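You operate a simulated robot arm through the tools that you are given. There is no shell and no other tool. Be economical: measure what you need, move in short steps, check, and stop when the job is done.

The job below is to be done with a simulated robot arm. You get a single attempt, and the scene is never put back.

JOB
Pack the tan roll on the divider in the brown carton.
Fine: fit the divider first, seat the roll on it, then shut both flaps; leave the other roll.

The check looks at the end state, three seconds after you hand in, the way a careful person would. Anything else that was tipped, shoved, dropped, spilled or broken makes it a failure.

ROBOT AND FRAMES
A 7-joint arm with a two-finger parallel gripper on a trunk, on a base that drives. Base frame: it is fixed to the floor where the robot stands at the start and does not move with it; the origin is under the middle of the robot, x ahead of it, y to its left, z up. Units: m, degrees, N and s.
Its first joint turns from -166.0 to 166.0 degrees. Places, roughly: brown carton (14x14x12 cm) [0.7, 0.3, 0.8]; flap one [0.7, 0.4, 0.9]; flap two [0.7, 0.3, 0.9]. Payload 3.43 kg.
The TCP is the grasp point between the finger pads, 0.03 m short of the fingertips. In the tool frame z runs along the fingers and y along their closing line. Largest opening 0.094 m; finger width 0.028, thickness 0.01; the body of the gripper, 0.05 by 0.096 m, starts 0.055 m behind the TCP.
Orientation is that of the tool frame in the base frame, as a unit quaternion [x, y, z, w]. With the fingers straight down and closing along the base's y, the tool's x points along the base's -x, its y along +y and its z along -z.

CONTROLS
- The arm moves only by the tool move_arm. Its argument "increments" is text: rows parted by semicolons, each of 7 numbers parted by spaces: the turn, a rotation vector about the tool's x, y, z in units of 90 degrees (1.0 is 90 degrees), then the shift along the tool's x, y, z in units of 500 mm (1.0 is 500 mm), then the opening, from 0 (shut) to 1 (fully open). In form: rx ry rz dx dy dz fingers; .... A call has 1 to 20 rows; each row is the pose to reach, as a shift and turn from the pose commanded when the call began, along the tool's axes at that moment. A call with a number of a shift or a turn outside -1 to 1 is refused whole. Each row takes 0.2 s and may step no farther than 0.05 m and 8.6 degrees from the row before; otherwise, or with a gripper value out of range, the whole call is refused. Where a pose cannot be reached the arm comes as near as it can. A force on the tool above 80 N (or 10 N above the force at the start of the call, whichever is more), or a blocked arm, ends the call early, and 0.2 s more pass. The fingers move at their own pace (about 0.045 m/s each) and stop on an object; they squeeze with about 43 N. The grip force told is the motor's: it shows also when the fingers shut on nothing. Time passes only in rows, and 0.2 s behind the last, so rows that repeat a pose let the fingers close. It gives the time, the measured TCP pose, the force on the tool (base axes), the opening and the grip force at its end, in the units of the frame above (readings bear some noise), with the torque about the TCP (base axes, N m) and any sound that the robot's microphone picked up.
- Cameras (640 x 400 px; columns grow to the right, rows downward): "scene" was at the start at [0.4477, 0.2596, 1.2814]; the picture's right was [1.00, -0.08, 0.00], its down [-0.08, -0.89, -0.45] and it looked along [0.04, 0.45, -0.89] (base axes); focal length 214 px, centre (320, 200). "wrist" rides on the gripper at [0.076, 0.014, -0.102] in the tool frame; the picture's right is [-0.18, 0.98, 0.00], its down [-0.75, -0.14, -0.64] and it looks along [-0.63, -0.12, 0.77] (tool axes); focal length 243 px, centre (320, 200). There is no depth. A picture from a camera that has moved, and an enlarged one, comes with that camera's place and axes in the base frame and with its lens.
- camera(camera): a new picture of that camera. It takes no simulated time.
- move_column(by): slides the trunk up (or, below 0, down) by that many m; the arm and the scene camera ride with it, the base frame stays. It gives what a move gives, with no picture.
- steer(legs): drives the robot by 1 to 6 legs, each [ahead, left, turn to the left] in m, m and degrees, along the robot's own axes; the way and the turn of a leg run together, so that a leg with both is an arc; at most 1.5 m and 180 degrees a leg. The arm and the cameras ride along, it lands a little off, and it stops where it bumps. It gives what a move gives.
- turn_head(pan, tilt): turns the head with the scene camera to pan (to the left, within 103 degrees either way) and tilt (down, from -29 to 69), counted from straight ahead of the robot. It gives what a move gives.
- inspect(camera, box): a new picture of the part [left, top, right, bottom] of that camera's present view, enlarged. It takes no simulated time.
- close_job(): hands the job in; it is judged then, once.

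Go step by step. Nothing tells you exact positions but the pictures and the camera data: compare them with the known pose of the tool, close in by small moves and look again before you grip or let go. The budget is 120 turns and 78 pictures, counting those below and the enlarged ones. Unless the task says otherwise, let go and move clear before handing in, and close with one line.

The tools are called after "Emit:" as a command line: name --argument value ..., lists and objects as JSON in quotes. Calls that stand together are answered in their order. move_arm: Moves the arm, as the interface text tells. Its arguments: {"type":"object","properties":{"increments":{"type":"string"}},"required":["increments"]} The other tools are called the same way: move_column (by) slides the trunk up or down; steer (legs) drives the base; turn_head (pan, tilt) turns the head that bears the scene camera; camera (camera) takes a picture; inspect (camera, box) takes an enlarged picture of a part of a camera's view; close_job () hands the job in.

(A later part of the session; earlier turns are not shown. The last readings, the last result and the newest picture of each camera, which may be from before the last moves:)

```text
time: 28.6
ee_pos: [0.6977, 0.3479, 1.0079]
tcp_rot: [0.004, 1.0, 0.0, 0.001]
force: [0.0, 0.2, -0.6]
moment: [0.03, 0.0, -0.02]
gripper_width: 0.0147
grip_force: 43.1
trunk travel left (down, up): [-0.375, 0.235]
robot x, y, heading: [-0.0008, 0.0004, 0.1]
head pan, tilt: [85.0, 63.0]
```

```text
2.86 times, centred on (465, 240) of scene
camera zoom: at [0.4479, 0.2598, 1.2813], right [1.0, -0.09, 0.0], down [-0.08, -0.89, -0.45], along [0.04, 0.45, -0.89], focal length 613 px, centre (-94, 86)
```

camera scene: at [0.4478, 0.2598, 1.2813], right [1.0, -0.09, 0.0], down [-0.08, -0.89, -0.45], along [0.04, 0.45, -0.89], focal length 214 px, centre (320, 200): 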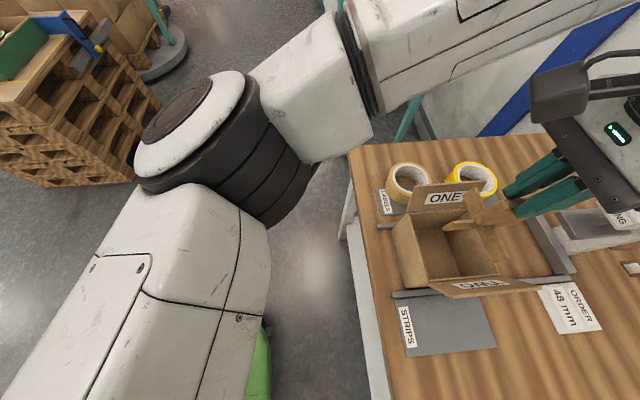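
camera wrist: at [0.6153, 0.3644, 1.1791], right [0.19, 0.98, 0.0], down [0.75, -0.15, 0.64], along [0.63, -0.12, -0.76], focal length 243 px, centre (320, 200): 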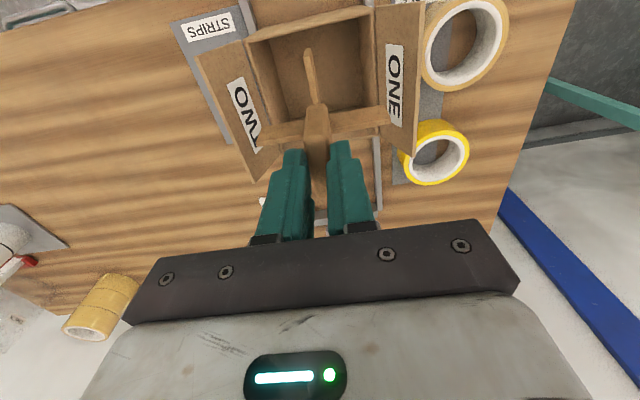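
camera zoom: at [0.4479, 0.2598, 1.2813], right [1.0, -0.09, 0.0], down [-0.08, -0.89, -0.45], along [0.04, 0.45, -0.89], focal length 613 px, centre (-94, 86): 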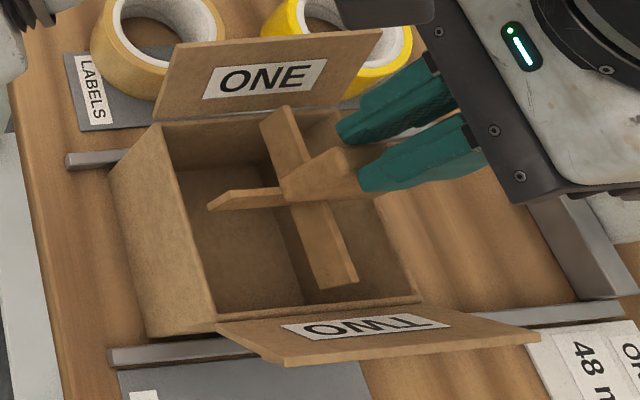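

Alignment is good, with roughly 9 mm clearance on each side. I'm lowering into the carton, slowing near the floor.

Emit:
move_arm --increments "0 0 0 0 -0.002 0.05 0;0 0 0 0 -0.002 0.1 0;0 0 0 0 -0.002 0.14 0;0 0 0 0 -0.002 0.18 0;0 0 0 0 -0.002 0.2 0;0 0 0 0 -0.002 0.2 0"

Emit:
inspect --camera "wrist" --box '[190, 0, 430, 190]'

Emit:
inspect --camera "scene" --box '[385, 170, 545, 310]'

```text
time: 30.0
ee_pos: [0.6988, 0.3477, 0.9053]
tcp_rot: [0.003, 1.0, 0.0, 0.001]
force: [-0.6, -0.3, -0.6]
moment: [0.04, 0.04, -0.02]
gripper_width: 0.0145
grip_force: 43.4
trunk travel left (down, up): [-0.375, 0.235]
robot x, y, heading: [0.0008, -0.0002, 0.1]
head pan, tilt: [85.0, 63.0]
```

```text
2.11 times, centred on (310, 95) of wrist
camera zoom: at [0.6219, 0.3625, 1.0066], right [0.19, 0.98, 0.0], down [0.75, -0.15, 0.64], along [0.63, -0.12, -0.76], focal length 511 px, centre (341, 421)
```

zoom: 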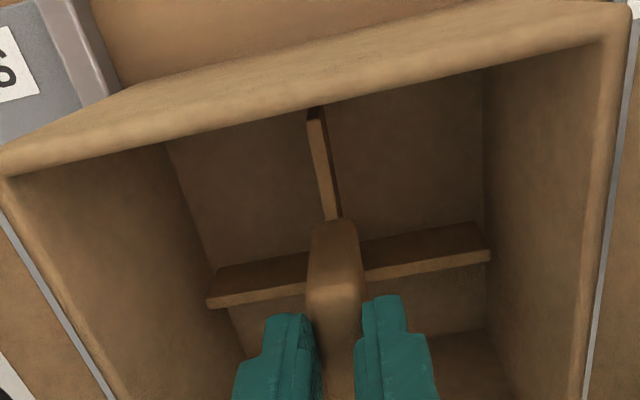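

```text
2.86 times, centred on (465, 240) of scene
camera zoom: at [0.4478, 0.2598, 1.2813], right [1.0, -0.09, 0.0], down [-0.08, -0.89, -0.45], along [0.04, 0.45, -0.89], focal length 613 px, centre (-94, 86)
```

zoom: 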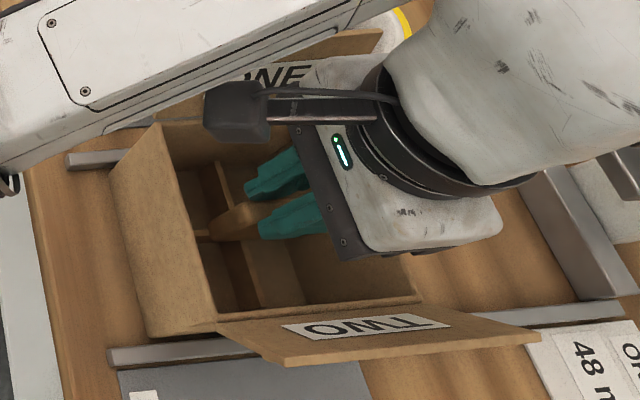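

Emit:
move_arm --increments "0 0 0 0 0 0.01 0;0 0 0 0 0 0.02 0;0 0 0 0 0 0.024 0"

Emit:
move_arm --increments "0 0 0 0 0 0.004 0;0 0 0 0 0 0.008 0"

```text
time: 30.8
ee_pos: [0.698, 0.349, 0.8957]
tcp_rot: [0.004, 1.0, 0.001, 0.003]
force: [-1.8, -1.7, 15.2]
moment: [-0.18, -0.78, -0.12]
gripper_width: 0.0146
grip_force: 42.9
trunk travel left (down, up): [-0.375, 0.235]
robot x, y, heading: [0.001, 0.002, 0.2]
head pan, tilt: [85.0, 63.0]
```

```text
time: 31.4
ee_pos: [0.6982, 0.349, 0.8941]
tcp_rot: [0.004, 1.0, 0.002, 0.003]
force: [-6.2, -3.3, 47.5]
moment: [-0.15, 0.1, -0.14]
gripper_width: 0.0152
grip_force: 43.2
trunk travel left (down, up): [-0.375, 0.235]
robot x, y, heading: [-0.0, 0.0006, 0.1]
head pan, tilt: [85.0, 63.0]
```

Contact was felt at TCP z≈0.896, so it's on the floor. I'll relieve the push and open.

Emit:
move_arm --increments "0 0 0 0 0 -0.008 0;0 0 0 0 0 -0.008 0;0 0 0 0 0 -0.008 0.25;0 0 0 0 0 -0.008 0.35;0 0 0 0 0 -0.008 0.4;0 0 0 0 0 -0.008 0.4"

Emit:
move_arm --increments "0 0 0 0 0 -0.04 0.4;0 0 0 0 0 -0.12 0.4;0 0 0 0 0 -0.2 0.4;0 0 0 0 0 -0.28 0.4;0 0 0 0 0 -0.34 0.4;0 0 0 0 0 -0.34 0.4"

Emit:
inspect --camera "wrist" --box '[190, 0, 430, 190]'

Emit:
inspect --camera "scene" --box '[385, 170, 545, 310]'

```text
time: 32.8
ee_pos: [0.6983, 0.3483, 0.893]
tcp_rot: [0.003, 1.0, 0.0, 0.002]
force: [-0.3, -0.6, -0.3]
moment: [-0.02, 0.01, 0.03]
gripper_width: 0.0376
grip_force: 0.1
trunk travel left (down, up): [-0.375, 0.235]
robot x, y, heading: [-0.0003, -0.0, 0.0]
head pan, tilt: [85.0, 63.0]
```

```text
time: 34.2
ee_pos: [0.6967, 0.3469, 1.065]
tcp_rot: [0.004, 1.0, 0.001, 0.001]
force: [0.5, 0.8, 0.1]
moment: [0.0, 0.02, 0.01]
gripper_width: 0.0376
grip_force: 0.0
trunk travel left (down, up): [-0.375, 0.235]
robot x, y, heading: [0.002, -0.0012, -0.0]
head pan, tilt: [85.0, 63.0]
```

```text
2.11 times, centred on (310, 95) of wrist
camera zoom: at [0.621, 0.3612, 1.1665], right [0.19, 0.98, 0.0], down [0.75, -0.15, 0.64], along [0.63, -0.12, -0.77], focal length 511 px, centre (341, 421)
```

zoom: 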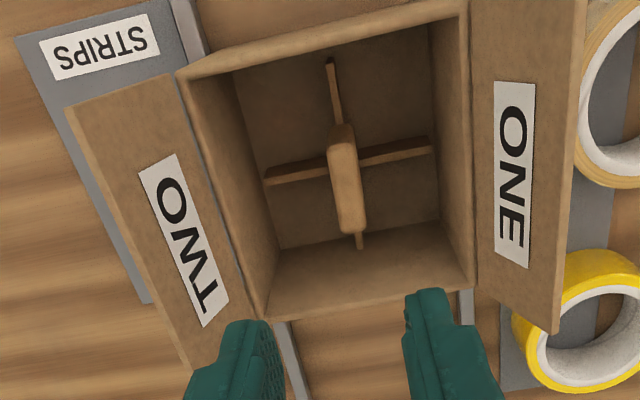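

```text
2.86 times, centred on (465, 240) of scene
camera zoom: at [0.4478, 0.2597, 1.2814], right [1.0, -0.09, 0.0], down [-0.08, -0.89, -0.45], along [0.04, 0.45, -0.89], focal length 613 px, centre (-94, 86)
```

zoom: 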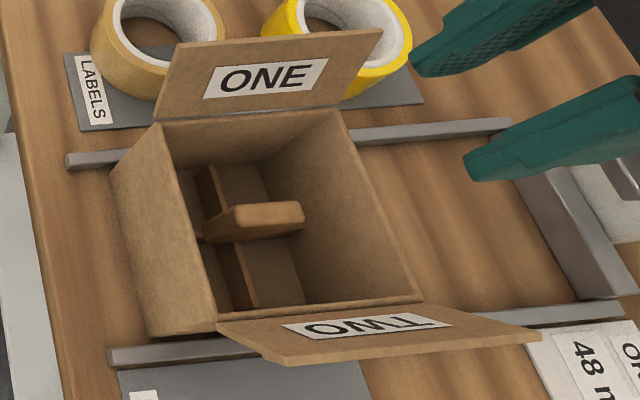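

The divider is seated flat and square in the carton, centred near (0.702, 0.350). The roll's outer gap in the carton is too narrow for a finger, so I'll carry the roll from inside its 76 mm bore by opening the fingers outward. They will straddle the tab when it's seated. I'm moving above the roll now.

Emit:
move_arm --increments "0 0 0 0 0.07 0 0.35;0 0 0 0 0.14 0 0.35;0 0 0 0 0.21 0.01 0.35;0 0 0 0 0.29 0.04 0.35;0 0 0 0 0.366 0.08 0.35;0 0 0 0 0.366 0.1 0.35"

Emit:
camera --camera "wrist"

Emit:
camera --camera "scene"

```text
time: 35.6
ee_pos: [0.7025, 0.5325, 1.015]
tcp_rot: [0.004, 1.0, -0.001, 0.002]
force: [-0.1, 0.2, 0.6]
moment: [-0.02, 0.01, 0.0]
gripper_width: 0.0327
grip_force: 0.1
trunk travel left (down, up): [-0.375, 0.235]
robot x, y, heading: [-0.0015, 0.0019, 0.1]
head pan, tilt: [85.0, 63.0]
```

```text
30 pictures are left
camera wrist: at [0.6248, 0.5468, 1.116], right [0.19, 0.98, 0.0], down [0.75, -0.15, 0.64], along [0.63, -0.12, -0.77], focal length 243 px, centre (320, 200)
```

wrist: 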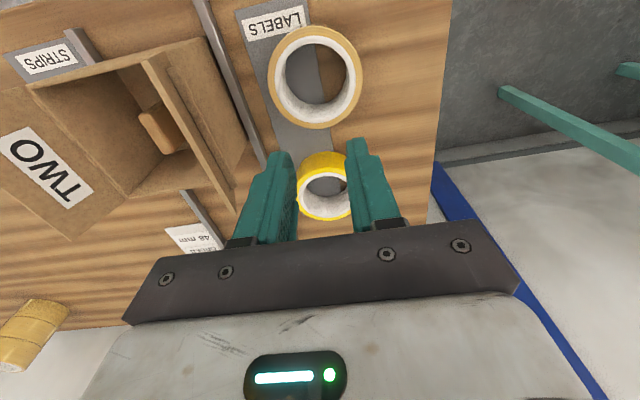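

```text
29 pictures are left
camera scene: at [0.4478, 0.2598, 1.2813], right [1.0, -0.09, 0.0], down [-0.08, -0.89, -0.45], along [0.04, 0.45, -0.89], focal length 214 px, centre (320, 200)
```

scene: 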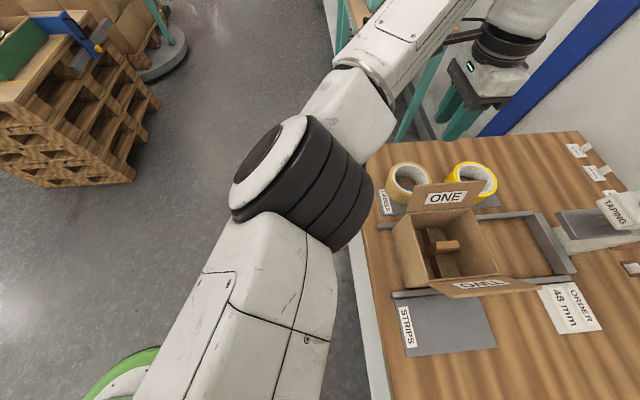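

Emit:
inspect --camera "wrist" --box '[250, 10, 380, 140]'

```text
3.08 times, centred on (315, 75) of wrist
camera zoom: at [0.6248, 0.5468, 1.116], right [0.19, 0.98, 0.0], down [0.75, -0.15, 0.64], along [0.63, -0.12, -0.77], focal length 746 px, centre (335, 585)
```

zoom: 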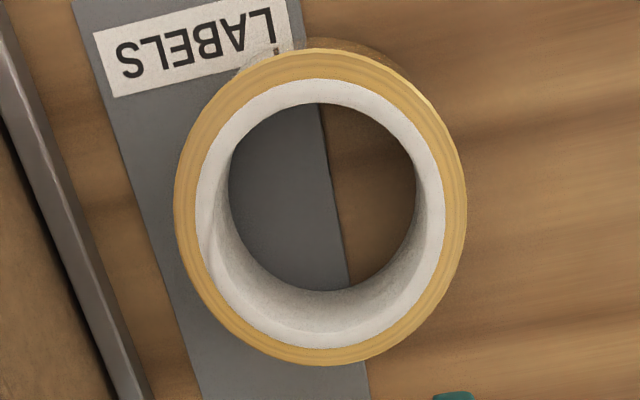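

Emit:
move_arm --increments "0 0 0 0.011 -0.0054 0.08 0.35;0 0 0 0.011 -0.0054 0.16 0.35;0 0 0 0.011 -0.0054 0.24 0.35;0 0 0 0.011 -0.0054 0.29 0.35;0 0 0 0.011 -0.0054 0.29 0.35"

Emit:
camera --camera "wrist"

Emit:
inspect --camera "scene" --box '[350, 90, 550, 230]'

```text
time: 36.8
ee_pos: [0.6945, 0.5267, 0.8689]
tcp_rot: [0.003, 1.0, 0.001, 0.002]
force: [0.4, 0.0, 0.3]
moment: [0.02, 0.02, -0.01]
gripper_width: 0.0328
grip_force: 0.2
trunk travel left (down, up): [-0.375, 0.235]
robot x, y, heading: [-0.0006, -0.0015, 0.4]
head pan, tilt: [85.0, 63.0]
```

```text
27 pictures are left
camera wrist: at [0.6174, 0.5426, 0.9716], right [0.19, 0.98, 0.0], down [0.75, -0.15, 0.64], along [0.63, -0.12, -0.77], focal length 243 px, centre (320, 200)
```

wrist: 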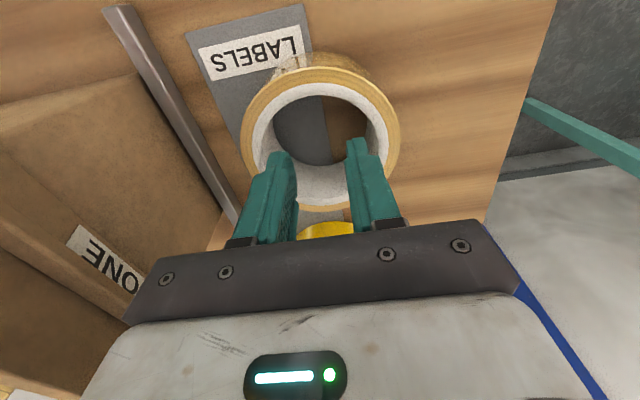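

```text
2.86 times, centred on (450, 160) of scene
camera zoom: at [0.4479, 0.2598, 1.2813], right [1.0, -0.09, 0.0], down [-0.08, -0.89, -0.45], along [0.04, 0.45, -0.89], focal length 613 px, centre (-51, 314)
```

zoom: 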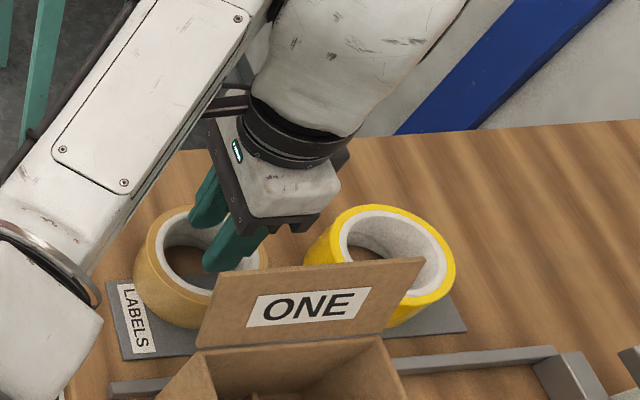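

The fingers sit over the bore in both views. I'll lower inside it and check for contact.

Emit:
move_arm --increments "0 0 0 -0.002 0.004 0.04 0.35;0 0 0 -0.002 0.004 0.08 0.35;0 0 0 -0.002 0.004 0.114 0.35;0 0 0 -0.002 0.004 0.114 0.35"

Emit:
camera --camera "wrist"

```text
time: 37.7
ee_pos: [0.6964, 0.5381, 0.8295]
tcp_rot: [0.002, 1.0, 0.011, 0.011]
force: [-0.2, -2.9, 25.6]
moment: [0.8, 0.32, 0.05]
gripper_width: 0.0314
grip_force: 0.2
trunk travel left (down, up): [-0.375, 0.235]
robot x, y, heading: [0.0028, 0.0033, -0.2]
head pan, tilt: [85.0, 63.0]
stopped in row 4: the force on the tool passed its limit at 84 N (the readings are from after the stop); the commanded pose is now the measured one
```

```text
25 pictures are left
camera wrist: at [0.6176, 0.5498, 0.9294], right [0.19, 0.98, 0.03], down [0.74, -0.16, 0.66], along [0.65, -0.1, -0.76], focal length 243 px, centre (320, 200)
```

wrist: 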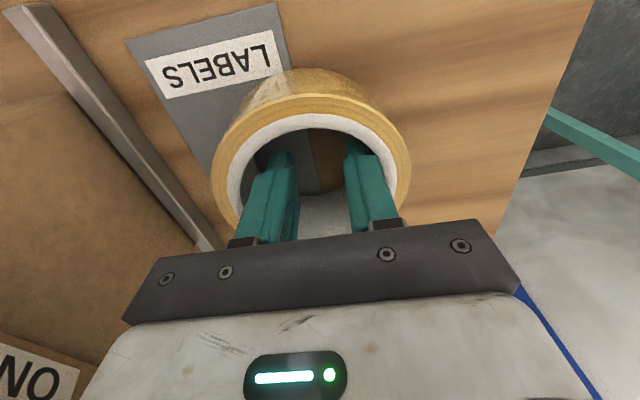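

Emit:
inspect --camera "scene" --box '[350, 90, 550, 230]'

Emit:
inspect --camera "wrist" --box '[200, 60, 440, 250]'

```text
2.86 times, centred on (450, 160) of scene
camera zoom: at [0.4466, 0.2592, 1.2816], right [1.0, -0.09, 0.0], down [-0.08, -0.89, -0.45], along [0.04, 0.45, -0.89], focal length 613 px, centre (-51, 314)
```

zoom: 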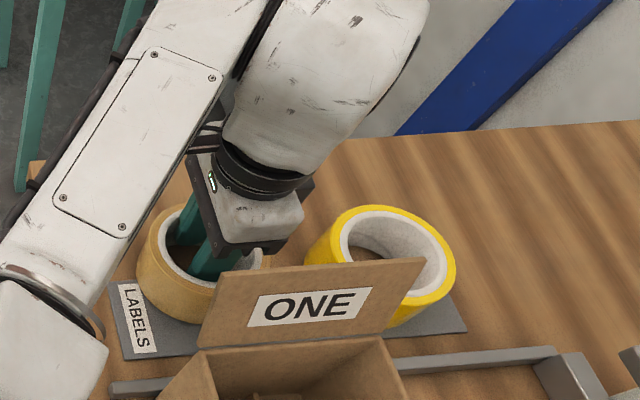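

```text
2.11 times, centred on (320, 155) of wrist
camera zoom: at [0.6176, 0.5498, 0.9294], right [0.19, 0.98, 0.03], down [0.74, -0.16, 0.66], along [0.65, -0.1, -0.76], focal length 511 px, centre (320, 295)
```

zoom: 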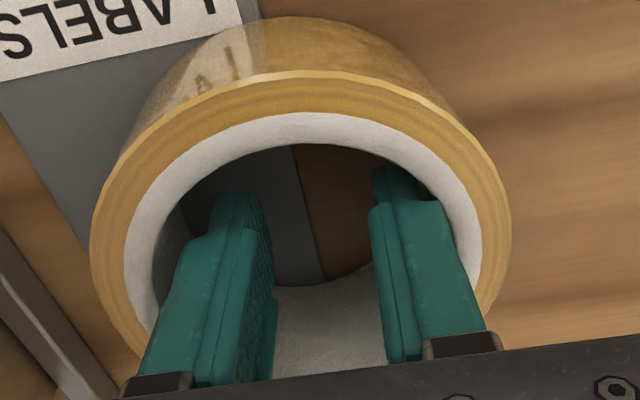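

The thicker step on the +y finger landed on the roll's rim because I was a few mm off centre. I'll back up slightly, level and recentre. The thin tips already reach about 2 cm into the bore, which is enough for an outward hold.

Emit:
move_arm --increments "0 0 0 0 0 -0.01 0.33;0.014 0.014 0 0 -0.008 -0.019 0.3;0.014 0.014 0 0 -0.008 -0.019 0.3;0.014 0.014 0 0 -0.008 -0.019 0.3"

Emit:
inspect --camera "wrist" --box '[200, 60, 440, 250]'

```text
time: 38.7
ee_pos: [0.6946, 0.5321, 0.833]
tcp_rot: [0.003, 1.0, -0.004, -0.003]
force: [0.8, -0.1, -0.5]
moment: [0.0, 0.03, -0.01]
gripper_width: 0.0283
grip_force: 0.0
trunk travel left (down, up): [-0.375, 0.235]
robot x, y, heading: [-0.0013, -0.0026, 0.1]
head pan, tilt: [85.0, 63.0]
```

```text
2.11 times, centred on (320, 155) of wrist
camera zoom: at [0.619, 0.5474, 0.9349], right [0.19, 0.98, -0.01], down [0.76, -0.14, 0.64], along [0.62, -0.13, -0.77], focal length 511 px, centre (320, 295)
```

zoom: 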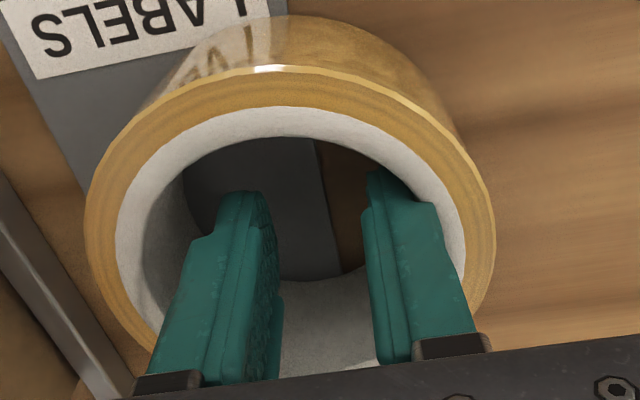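

Emit:
move_arm --increments "0 0 0 -0.002 -0.008 -0.006 0.3;0 0 0 -0.004 -0.015 -0.006 0.3;0 0 0 -0.004 -0.015 -0.006 0.3"

Emit:
inspect --camera "wrist" --box '[200, 60, 440, 250]'

```text
time: 39.5
ee_pos: [0.6984, 0.5254, 0.8366]
tcp_rot: [0.002, 1.0, -0.002, -0.002]
force: [1.0, 0.2, 0.5]
moment: [0.0, 0.02, -0.04]
gripper_width: 0.0283
grip_force: 0.0
trunk travel left (down, up): [-0.375, 0.235]
robot x, y, heading: [0.0005, -0.0018, 0.2]
head pan, tilt: [85.0, 63.0]
```

```text
2.11 times, centred on (320, 155) of wrist
camera zoom: at [0.6214, 0.5402, 0.939], right [0.19, 0.98, -0.01], down [0.76, -0.14, 0.64], along [0.63, -0.13, -0.77], focal length 511 px, centre (320, 295)
```

zoom: 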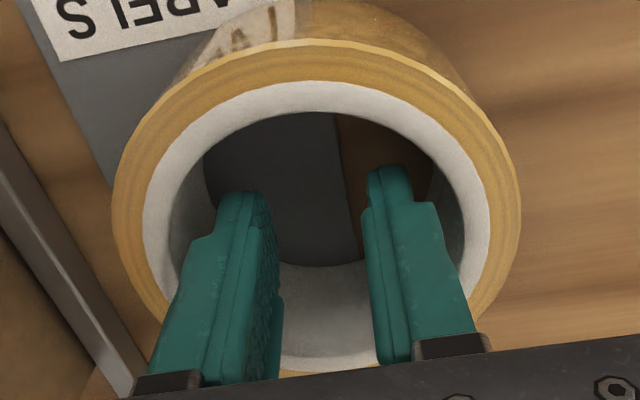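

The fingers are centred in the bore now. I'll lower 4 mm and open outward to take hold.

Emit:
move_arm --increments "0 0 0 0 0 0.008 0.3;0 0 0 0 0 0.008 0.5;0 0 0 0 0 0.008 0.6;0 0 0 0 0 0.008 0.7;0 0 0 0 0 0.008 0.7;0 0 0 0 0 0.008 0.7"

Emit:
inspect --camera "wrist" --box '[200, 60, 440, 250]'

```text
time: 40.9
ee_pos: [0.6967, 0.5243, 0.833]
tcp_rot: [0.002, 1.0, -0.003, -0.003]
force: [-0.3, -0.1, -0.4]
moment: [0.0, -0.05, 0.0]
gripper_width: 0.0495
grip_force: 0.1
trunk travel left (down, up): [-0.375, 0.235]
robot x, y, heading: [0.0004, -0.0023, 0.0]
head pan, tilt: [85.0, 63.0]
```

```text
2.11 times, centred on (320, 155) of wrist
camera zoom: at [0.6212, 0.5401, 0.9346], right [0.19, 0.98, -0.01], down [0.76, -0.14, 0.64], along [0.63, -0.13, -0.77], focal length 511 px, centre (320, 295)
```

zoom: 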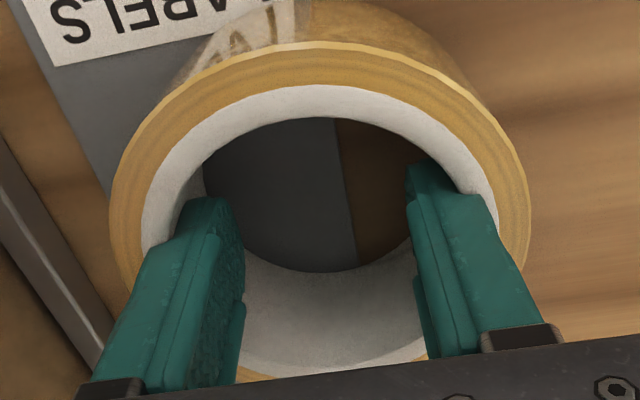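

The fingers stopped at 49.5 mm against the bore, so they're holding. I'll test with a small lift.

Emit:
move_arm --increments "0 0 0 0 0 -0.01 1;0 0 0 0 0 -0.02 1;0 0 0 0 0 -0.03 1;0 0 0 0 0 -0.04 1;0 0 0 0 0 -0.04 1"

Emit:
camera --camera "wrist"

Emit:
inspect --camera "scene" --box '[350, 90, 550, 230]'

```text
time: 42.1
ee_pos: [0.6952, 0.524, 0.8524]
tcp_rot: [0.003, 1.0, -0.003, -0.004]
force: [0.2, 0.0, -0.6]
moment: [0.02, -0.01, -0.01]
gripper_width: 0.0503
grip_force: 0.2
trunk travel left (down, up): [-0.375, 0.235]
robot x, y, heading: [-0.0028, 0.0016, -0.2]
head pan, tilt: [85.0, 63.0]
```

```text
19 pictures are left
camera wrist: at [0.6203, 0.5398, 0.9548], right [0.19, 0.98, -0.01], down [0.76, -0.14, 0.64], along [0.63, -0.13, -0.77], focal length 243 px, centre (320, 200)
```

wrist: 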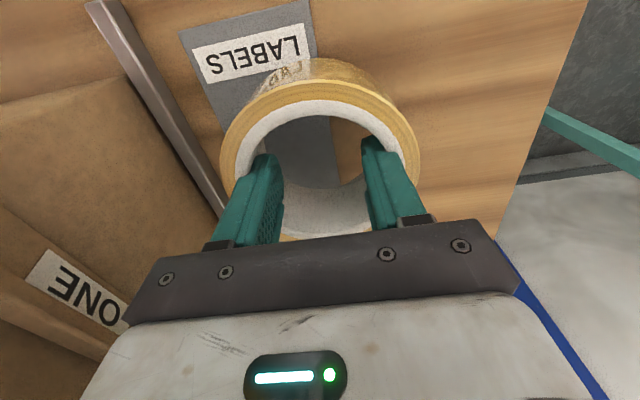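

```text
2.86 times, centred on (450, 160) of scene
camera zoom: at [0.4473, 0.2599, 1.2813], right [1.0, -0.09, 0.0], down [-0.08, -0.89, -0.45], along [0.04, 0.45, -0.89], focal length 613 px, centre (-51, 314)
```

zoom: 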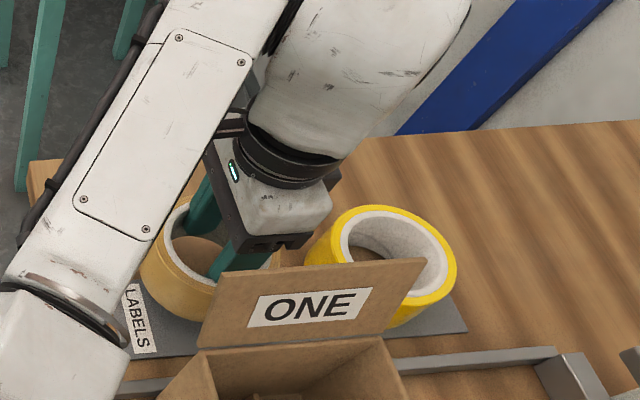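

The roll lifted with the gripper. I'll raise it gently to clear the flaps and verify the hold.

Emit:
move_arm --increments "0 0 0 0 0 -0.03 1;0 0 0 0 0 -0.07 1;0 0 0 0 0 -0.12 1;0 0 0 0 0 -0.17 1;0 0 0 0 0 -0.22 1;0 0 0 0 0 -0.27 1;0 0 0 0 0 -0.32 1;0 0 0 0 0 -0.37 1;0 0 0 0 0 -0.40 1;0 0 0 0 0 -0.4 1"

Emit:
camera --camera "wrist"

```text
time: 44.3
ee_pos: [0.6985, 0.5256, 1.0517]
tcp_rot: [0.002, 1.0, -0.004, -0.003]
force: [-0.3, -0.5, -1.3]
moment: [-0.01, 0.02, -0.01]
gripper_width: 0.0502
grip_force: 0.1
trunk travel left (down, up): [-0.375, 0.235]
robot x, y, heading: [-0.0022, -0.0009, 0.3]
head pan, tilt: [85.0, 63.0]
```

```text
17 pictures are left
camera wrist: at [0.6227, 0.5393, 1.1539], right [0.19, 0.98, -0.01], down [0.76, -0.14, 0.64], along [0.63, -0.13, -0.77], focal length 243 px, centre (320, 200)
```

wrist: 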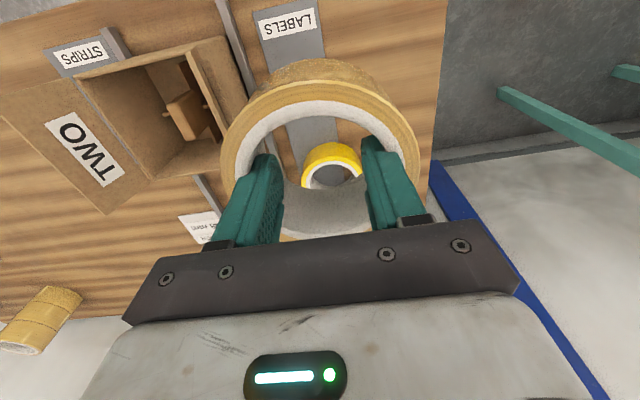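

The hold is solid and level. I'm moving across to above the carton centre.

Emit:
move_arm --increments "-0.005 -0.004 0 0 -0.03 0 1;-0.005 -0.004 0 0 -0.08 0 1;-0.005 -0.004 0 0 -0.14 0 1;-0.005 -0.004 0 0 -0.2 0 1;-0.005 -0.004 0 0 -0.26 0 1;-0.005 -0.004 0 0 -0.31 0 1;-0.005 -0.004 0 0 -0.34 0 1;-0.005 -0.004 0 0 -0.353 0 1;-0.005 -0.004 0 0 -0.353 0 1"

Emit:
inspect --camera "wrist" --box '[190, 0, 450, 210]'

Emit:
inspect --camera "scene" --box '[385, 170, 545, 310]'

```text
time: 46.3
ee_pos: [0.6994, 0.3504, 1.0531]
tcp_rot: [0.003, 1.0, 0.001, 0.0]
force: [-0.5, 0.9, -2.7]
moment: [0.01, 0.0, 0.01]
gripper_width: 0.0503
grip_force: 0.1
trunk travel left (down, up): [-0.375, 0.235]
robot x, y, heading: [0.0012, -0.0005, 0.1]
head pan, tilt: [85.0, 63.0]
```

```text
1.90 times, centred on (320, 105) of wrist
camera zoom: at [0.6226, 0.3651, 1.1553], right [0.19, 0.98, 0.0], down [0.75, -0.15, 0.64], along [0.63, -0.12, -0.77], focal length 462 px, centre (320, 381)
```

zoom: 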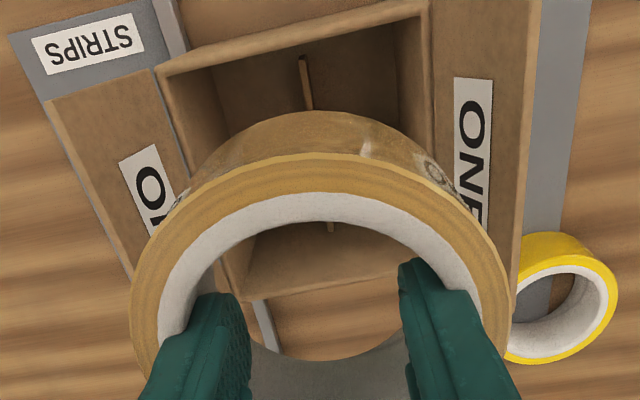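

```text
2.86 times, centred on (465, 240) of scene
camera zoom: at [0.4473, 0.2599, 1.2813], right [1.0, -0.09, 0.0], down [-0.08, -0.89, -0.45], along [0.04, 0.45, -0.89], focal length 613 px, centre (-94, 86)
```

zoom: 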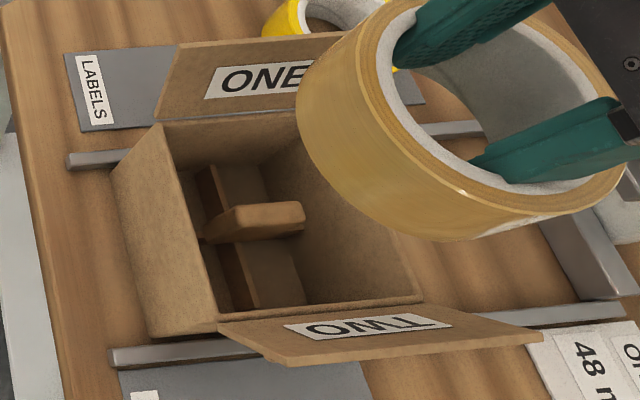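

Emit:
move_arm --increments "0 0 0 0.006 -0.006 0.03 1;0 0 0 0.006 -0.006 0.08 1;0 0 0 0.006 -0.006 0.12 1;0 0 0 0.006 -0.006 0.155 1;0 0 0 0.006 -0.006 0.17 1;0 0 0 0.006 -0.006 0.17 1"

Emit:
inspect --camera "wrist" --box '[190, 0, 450, 210]'

Emit:
inspect --camera "scene" --box '[385, 170, 545, 310]'

```text
time: 47.7
ee_pos: [0.6949, 0.3478, 0.9678]
tcp_rot: [0.003, 1.0, 0.0, 0.0]
force: [0.0, 0.1, -1.3]
moment: [-0.03, -0.03, 0.01]
gripper_width: 0.0504
grip_force: 0.1
trunk travel left (down, up): [-0.375, 0.235]
robot x, y, heading: [-0.0025, 0.0021, 0.2]
head pan, tilt: [85.0, 63.0]
```

```text
1.90 times, centred on (320, 105) of wrist
camera zoom: at [0.6182, 0.3624, 1.0702], right [0.19, 0.98, 0.0], down [0.75, -0.15, 0.64], along [0.63, -0.12, -0.77], focal length 462 px, centre (320, 381)
```

zoom: 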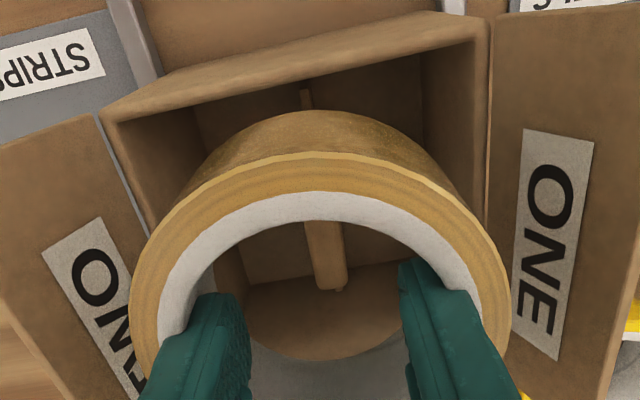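

```text
2.86 times, centred on (465, 240) of scene
camera zoom: at [0.4473, 0.2599, 1.2813], right [1.0, -0.09, 0.0], down [-0.08, -0.89, -0.45], along [0.04, 0.45, -0.89], focal length 613 px, centre (-94, 86)
```

zoom: 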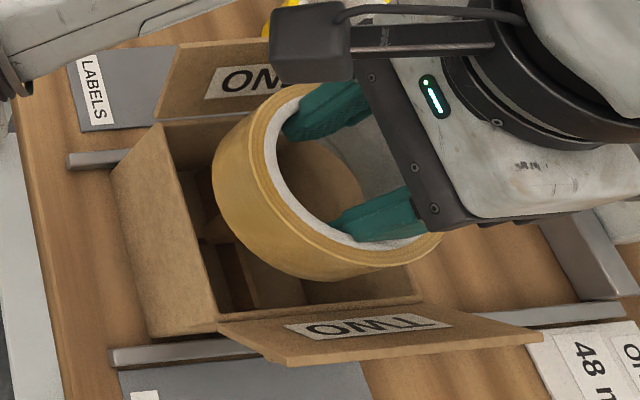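

Emit:
move_arm --increments "0 0 0 -0.004 -0.004 0.02 1;0 0 0 -0.004 -0.004 0.05 1;0 0 0 -0.004 -0.004 0.08 1;0 0 0 -0.004 -0.004 0.11 1;0 0 0 -0.004 -0.004 0.14 1;0 0 0 -0.004 -0.004 0.16 1;0 0 0 -0.004 -0.004 0.16 1"

Emit:
inspect --camera "wrist" --box '[190, 0, 450, 210]'

```text
time: 49.3
ee_pos: [0.6949, 0.3443, 0.8878]
tcp_rot: [0.003, 1.0, 0.001, 0.0]
force: [-0.1, 0.1, -2.2]
moment: [0.0, -0.01, 0.01]
gripper_width: 0.0504
grip_force: 0.0
trunk travel left (down, up): [-0.375, 0.235]
robot x, y, heading: [0.0012, -0.001, -0.0]
head pan, tilt: [85.0, 63.0]
```

```text
1.90 times, centred on (320, 105) of wrist
camera zoom: at [0.6189, 0.359, 0.9899], right [0.19, 0.98, 0.0], down [0.75, -0.15, 0.64], along [0.63, -0.12, -0.77], focal length 462 px, centre (320, 381)
```

zoom: 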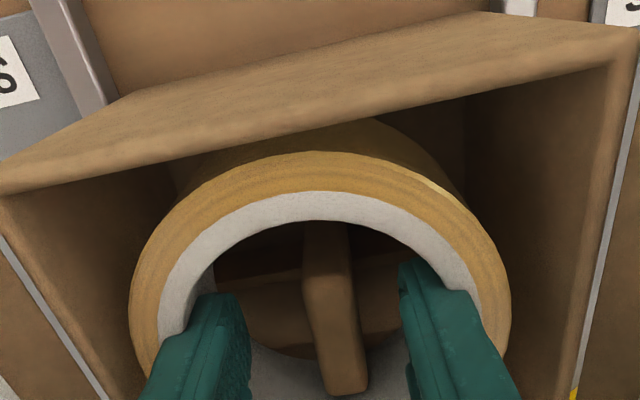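

The roll is inside with the tab in its bore and no contact. I'll lower the last 2 cm slowly.

Emit:
move_arm --increments "0 0 0 0 0 0.01 1;0 0 0 0 0 0.02 1;0 0 0 0 0 0.03 1;0 0 0 0 0 0.03 1"

Emit:
move_arm --increments "0 0 0 0 0 0.005 1;0 0 0 0 0 0.008 1"

```text
time: 50.3
ee_pos: [0.6953, 0.3441, 0.8743]
tcp_rot: [0.003, 1.0, 0.0, 0.0]
force: [0.5, -0.9, -2.7]
moment: [0.01, 0.02, -0.02]
gripper_width: 0.0505
grip_force: 0.0
trunk travel left (down, up): [-0.375, 0.235]
robot x, y, heading: [0.002, -0.0002, 0.1]
head pan, tilt: [85.0, 63.0]
```

```text
time: 50.9
ee_pos: [0.6963, 0.3449, 0.8709]
tcp_rot: [0.003, 1.0, 0.003, 0.0]
force: [0.1, 0.9, -1.8]
moment: [-0.04, 0.01, -0.01]
gripper_width: 0.0502
grip_force: 0.0
trunk travel left (down, up): [-0.375, 0.235]
robot x, y, heading: [-0.001, 0.0021, 0.2]
head pan, tilt: [85.0, 63.0]
```

Emit:
move_arm --increments "0 0 0 0 0 0.004 1;0 0 0 0 0 0.008 1"

Emit:
move_arm --increments "0 0 0 0 0 0.003 1;0 0 0 0 0 0.006 1"

```text
time: 51.5
ee_pos: [0.6971, 0.3449, 0.8663]
tcp_rot: [0.001, 1.0, 0.001, 0.0]
force: [0.4, 0.0, -1.2]
moment: [0.07, 0.01, 0.02]
gripper_width: 0.0504
grip_force: 0.1
trunk travel left (down, up): [-0.375, 0.235]
robot x, y, heading: [-0.0002, -0.0003, 0.3]
head pan, tilt: [85.0, 63.0]
```

```text
time: 52.1
ee_pos: [0.697, 0.3458, 0.8648]
tcp_rot: [0.004, 1.0, 0.002, 0.002]
force: [-0.3, -0.9, 6.7]
moment: [-0.01, 0.04, -0.05]
gripper_width: 0.0504
grip_force: 0.0
trunk travel left (down, up): [-0.375, 0.235]
robot x, y, heading: [0.0019, -0.0024, 0.1]
head pan, tilt: [85.0, 63.0]
```

Contact came where predicted, so the roll is on the divider. I'm closing the fingers slightly to release (still clear of the tab) and lifting out.

Emit:
move_arm --increments "0 0 0 0 0 -0.002 0.48;0 0 0 0 0 -0.002 0.4;0 0 0 0 0 -0.002 0.38;0 0 0 0 0 -0.002 0.38"

Emit:
move_arm --increments "0 0 0 0 0 -0.02 0.38;0 0 0 0 0 -0.06 0.38;0 0 0 0 0 -0.12 0.38;0 0 0 0 0 -0.2 0.38;0 0 0 0 0 -0.28 0.38;0 0 0 0 0 -0.36 0.38;0 0 0 0 0 -0.38 0.38"

Emit:
camera --camera "wrist"

Emit:
inspect --camera "scene" --box '[385, 170, 545, 310]'

```text
time: 53.1
ee_pos: [0.6968, 0.345, 0.864]
tcp_rot: [0.002, 1.0, 0.001, 0.0]
force: [-0.7, 0.3, 1.2]
moment: [0.03, 0.02, 0.01]
gripper_width: 0.0363
grip_force: 1.3
trunk travel left (down, up): [-0.375, 0.235]
robot x, y, heading: [0.0004, 0.0002, 0.2]
head pan, tilt: [85.0, 63.0]
```

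```text
time: 54.7
ee_pos: [0.6974, 0.3444, 1.0542]
tcp_rot: [0.003, 1.0, 0.001, 0.0]
force: [-0.1, -0.6, -0.4]
moment: [0.01, 0.0, 0.01]
gripper_width: 0.0357
grip_force: 0.2
trunk travel left (down, up): [-0.375, 0.235]
robot x, y, heading: [0.0016, -0.0025, -0.1]
head pan, tilt: [85.0, 63.0]
```

```text
11 pictures are left
camera wrist: at [0.6201, 0.358, 1.1554], right [0.19, 0.98, 0.0], down [0.75, -0.15, 0.64], along [0.63, -0.12, -0.77], focal length 243 px, centre (320, 200)
```

wrist: 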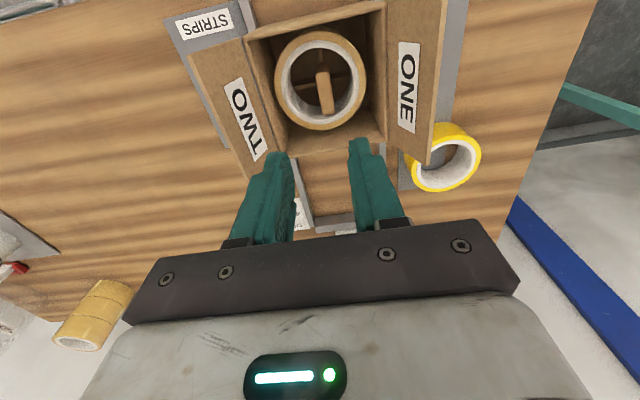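

```text
2.86 times, centred on (465, 240) of scene
camera zoom: at [0.4472, 0.2598, 1.2813], right [1.0, -0.09, 0.0], down [-0.08, -0.89, -0.45], along [0.04, 0.45, -0.89], focal length 613 px, centre (-94, 86)
```

zoom: 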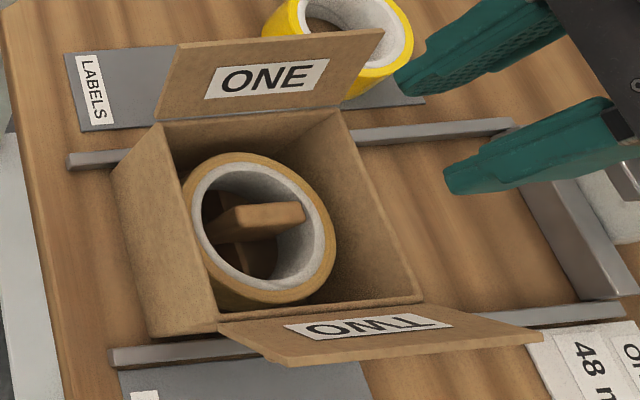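

The roll is seated on the divider around the tab, well below the rim. Next are the flaps. I'll close the fingers and move outside flap ONE.

Emit:
move_arm --increments "0 0 0 0 0.08 0 0;0 0 0 0 0.16 0 0;0 0 0 0 0.24 0 0;0 0 0 0 0.285 0 0;0 0 0 0 0.285 0.07 0;0 0 0 0 0.285 0.14 0;0 0 0 0 0.285 0.198 0;0 0 0 0 0.285 0.198 0"

Emit:
camera --camera "scene"

```text
time: 56.5
ee_pos: [0.6998, 0.4887, 0.9563]
tcp_rot: [0.003, 1.0, 0.001, -0.001]
force: [0.5, 0.5, -0.1]
moment: [-0.01, -0.01, 0.02]
gripper_width: 0.0001
grip_force: 32.6
trunk travel left (down, up): [-0.375, 0.235]
robot x, y, heading: [-0.0014, -0.0, 0.1]
head pan, tilt: [85.0, 63.0]
```

```text
9 pictures are left
camera scene: at [0.4472, 0.2599, 1.2813], right [1.0, -0.09, 0.0], down [-0.08, -0.89, -0.45], along [0.04, 0.45, -0.89], focal length 214 px, centre (320, 200)
```

scene: 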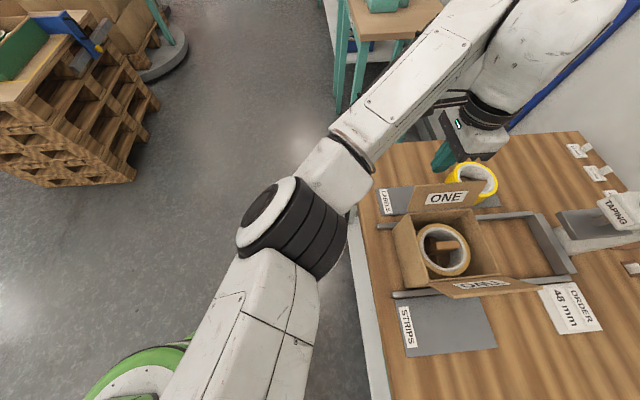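

Emit:
move_arm --increments "0 0 0 0 -0.02 0.016 0;0 0 0 0 -0.04 0.016 0;0 0 0 0 -0.06 0.016 0;0 0 0 0 -0.08 0.016 0;0 0 0 0 -0.1 0.016 0;0 0 0 0 -0.12 0.016 0;0 0 0 0 -0.14 0.016 0;0 0 0 0 -0.16 0.016 0;0 0 0 0 -0.18 0.016 0;0 0 0 0 -0.2 0.016 0;0 0 0 0 -0.22 0.016 0"

Emit:
inspect --camera "scene" --box '[365, 130, 565, 310]'

```text
time: 58.9
ee_pos: [0.6974, 0.3777, 0.9477]
tcp_rot: [0.003, 1.0, 0.001, 0.0]
force: [0.1, 0.4, 0.3]
moment: [0.05, 0.0, -0.01]
gripper_width: 0.0
grip_force: 32.9
trunk travel left (down, up): [-0.375, 0.235]
robot x, y, heading: [0.0005, 0.0005, 0.0]
head pan, tilt: [85.0, 63.0]
```

```text
2.22 times, centred on (465, 220) of scene
camera zoom: at [0.4472, 0.2599, 1.2813], right [1.0, -0.09, 0.0], down [-0.08, -0.89, -0.45], along [0.04, 0.45, -0.89], focal length 477 px, centre (-2, 156)
```

zoom: 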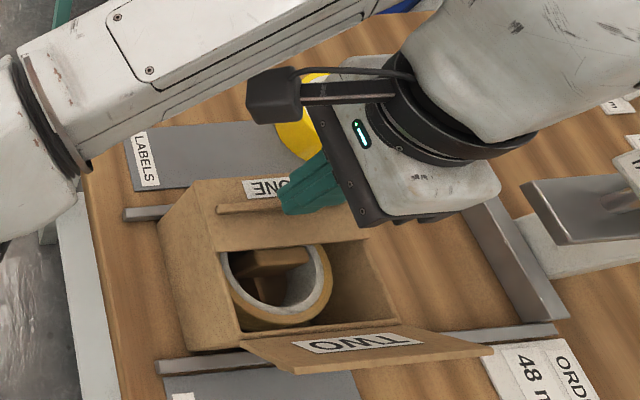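

Flap ONE has folded inward. I'll press it down gently to horizontal.

Emit:
move_arm --increments "0 0 0 0 -0.01 0.006 0;0 0 0 0 -0.015 0.014 0;0 0 0 0 -0.015 0.022 0;0 0 0 0 -0.015 0.03 0;0 0 0 0 -0.015 0.034 0"

```text
time: 60.1
ee_pos: [0.6965, 0.3712, 0.9288]
tcp_rot: [0.002, 1.0, 0.001, 0.0]
force: [0.5, -1.5, 0.0]
moment: [-0.05, 0.02, 0.0]
gripper_width: 0.0001
grip_force: 33.3
trunk travel left (down, up): [-0.375, 0.235]
robot x, y, heading: [-0.0011, -0.0016, -0.2]
head pan, tilt: [85.0, 63.0]
```

Emit:
move_arm --increments "0 0 0 0 0 -0.05 0;0 0 0 0 0 -0.13 0;0 0 0 0 0 -0.21 0;0 0 0 0 0 -0.26 0"

Emit:
inspect --camera "wrist" --box '[190, 0, 450, 210]'

```text
time: 61.1
ee_pos: [0.6975, 0.3704, 1.0588]
tcp_rot: [0.002, 1.0, 0.001, 0.0]
force: [0.9, 0.6, 0.4]
moment: [0.01, 0.04, -0.02]
gripper_width: 0.0
grip_force: 32.6
trunk travel left (down, up): [-0.375, 0.235]
robot x, y, heading: [0.0004, -0.0006, 0.1]
head pan, tilt: [85.0, 63.0]
```

```text
1.90 times, centred on (320, 105) of wrist
camera zoom: at [0.621, 0.3834, 1.1609], right [0.19, 0.98, 0.0], down [0.75, -0.15, 0.64], along [0.63, -0.12, -0.77], focal length 462 px, centre (320, 381)
```

zoom: 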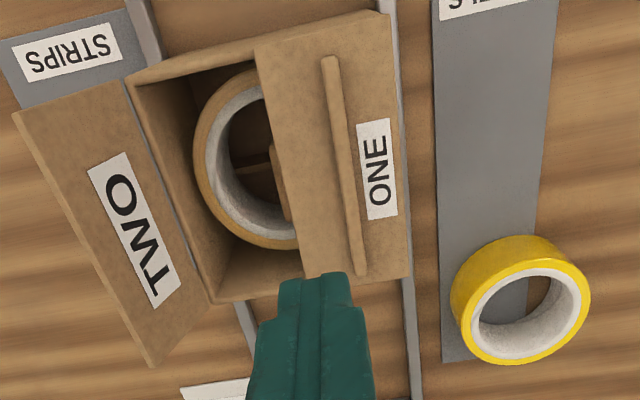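

Flap ONE lies flat shut. I'm moving over to the outside of flap TWO.

Emit:
move_arm --increments "0 0 0 0 -0.08 0 0;0 0 0 0 -0.16 0 0;0 0 0 0 -0.24 0 0;0 0 0 0 -0.33 0 0;0 0 0 0 -0.335 0.08 0;0 0 0 0 -0.335 0.15 0;0 0 0 0 -0.335 0.222 0;0 0 0 0 -0.335 0.222 0"

Emit:
inspect --camera "scene" --box '[365, 180, 565, 340]'

```text
time: 62.9
ee_pos: [0.6941, 0.2015, 0.9497]
tcp_rot: [0.002, 1.0, 0.001, 0.0]
force: [-0.1, 0.1, -0.3]
moment: [-0.02, -0.03, -0.02]
gripper_width: 0.0
grip_force: 32.6
trunk travel left (down, up): [-0.375, 0.235]
robot x, y, heading: [-0.0004, 0.0019, 0.2]
head pan, tilt: [85.0, 63.0]
```

```text
2.50 times, centred on (465, 260) of scene
camera zoom: at [0.4473, 0.2598, 1.2813], right [1.0, -0.09, 0.0], down [-0.08, -0.89, -0.45], along [0.04, 0.45, -0.89], focal length 536 px, centre (-42, 50)
```

zoom: 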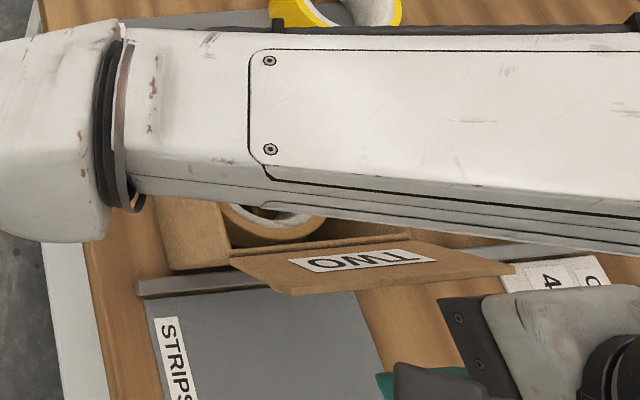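

Emit:
move_arm --increments "0 0 0 -0.006 0.02 0.004 0;0 0 0 -0.006 0.04 0.004 0;0 0 0 -0.006 0.06 0.004 0;0 0 0 -0.006 0.08 0.004 0;0 0 0 -0.006 0.1 0.004 0;0 0 0 -0.006 0.12 0.004 0;0 0 0 -0.006 0.14 0.004 0;0 0 0 -0.006 0.16 0.004 0;0 0 0 -0.006 0.18 0.004 0;0 0 0 -0.006 0.2 0.004 0;0 0 0 -0.006 0.22 0.004 0;0 0 0 -0.006 0.235 0.004 0"

Emit:
inspect --camera "scene" --box '[365, 130, 565, 310]'

```text
time: 65.5
ee_pos: [0.7, 0.3225, 0.9457]
tcp_rot: [0.003, 1.0, 0.0, 0.0]
force: [0.1, 0.0, 0.8]
moment: [-0.01, -0.02, 0.01]
gripper_width: 0.0
grip_force: 33.4
trunk travel left (down, up): [-0.375, 0.235]
robot x, y, heading: [-0.0015, -0.0034, 0.2]
head pan, tilt: [85.0, 63.0]
```

```text
2.22 times, centred on (465, 220) of scene
camera zoom: at [0.4472, 0.2598, 1.2813], right [1.0, -0.09, 0.0], down [-0.08, -0.89, -0.45], along [0.04, 0.45, -0.89], focal length 477 px, centre (-2, 156)
```

zoom: 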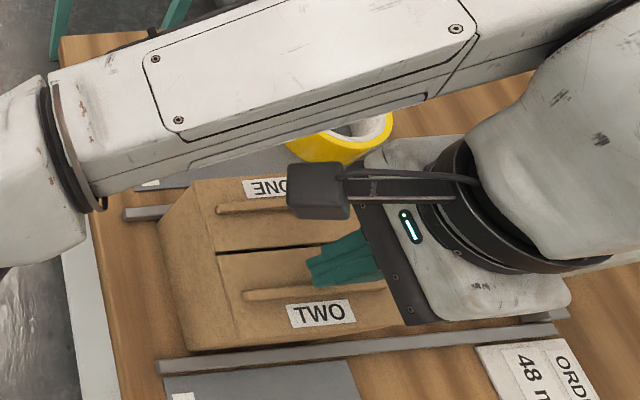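

Flap TWO has folded over too. I'll press it gently, then lift clear and look.

Emit:
move_arm --increments "0 0 0 0 0.005 0.008 0;0 0 0 0 0.005 0.016 0;0 0 0 0 0.005 0.024 0;0 0 0 0 0.005 0.03 0"

Emit:
move_arm --increments "0 0 0 0 0 -0.05 0;0 0 0 0 0 -0.13 0;0 0 0 0.04 0 -0.2 0;0 0 0 0.1 0 -0.25 0;0 0 0 0.16 0 -0.28 0"

Emit:
camera --camera "wrist"

Emit:
inspect --camera "scene" --box '[365, 130, 565, 310]'

```text
time: 66.5
ee_pos: [0.6987, 0.3228, 0.935]
tcp_rot: [0.002, 1.0, 0.001, 0.004]
force: [1.7, 3.0, 33.0]
moment: [-0.21, -0.01, 0.04]
gripper_width: 0.0001
grip_force: 33.5
trunk travel left (down, up): [-0.375, 0.235]
robot x, y, heading: [-0.0022, 0.0005, 0.1]
head pan, tilt: [85.0, 63.0]
```

```text
time: 67.7
ee_pos: [0.6181, 0.323, 1.0721]
tcp_rot: [0.003, 1.0, 0.001, 0.0]
force: [-0.6, -0.1, -0.6]
moment: [-0.01, 0.06, 0.0]
gripper_width: 0.0
grip_force: 33.0
trunk travel left (down, up): [-0.375, 0.235]
robot x, y, heading: [-0.0016, -0.0004, -0.1]
head pan, tilt: [85.0, 63.0]
```

```text
4 pictures are left
camera wrist: at [0.5422, 0.3368, 1.1727], right [0.19, 0.98, 0.0], down [0.75, -0.15, 0.64], along [0.63, -0.12, -0.77], focal length 243 px, centre (320, 200)
```

wrist: 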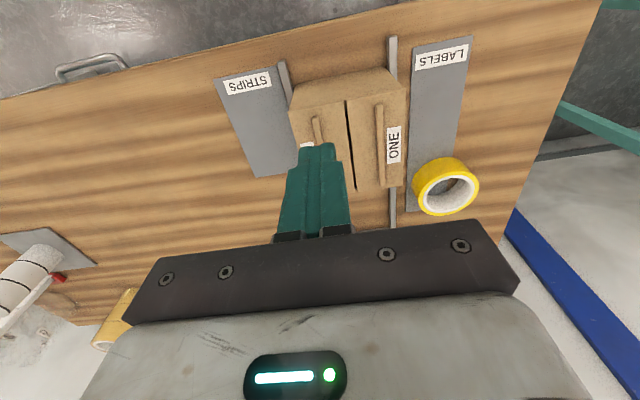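

```text
2.22 times, centred on (465, 220) of scene
camera zoom: at [0.4474, 0.2597, 1.2813], right [1.0, -0.09, 0.0], down [-0.08, -0.89, -0.45], along [0.04, 0.45, -0.89], focal length 477 px, centre (-2, 156)
```

zoom: 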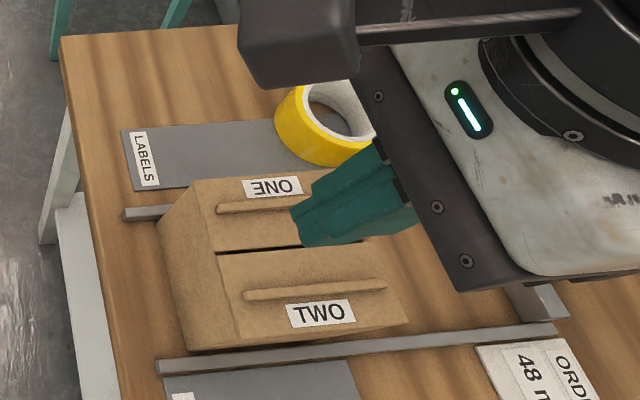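

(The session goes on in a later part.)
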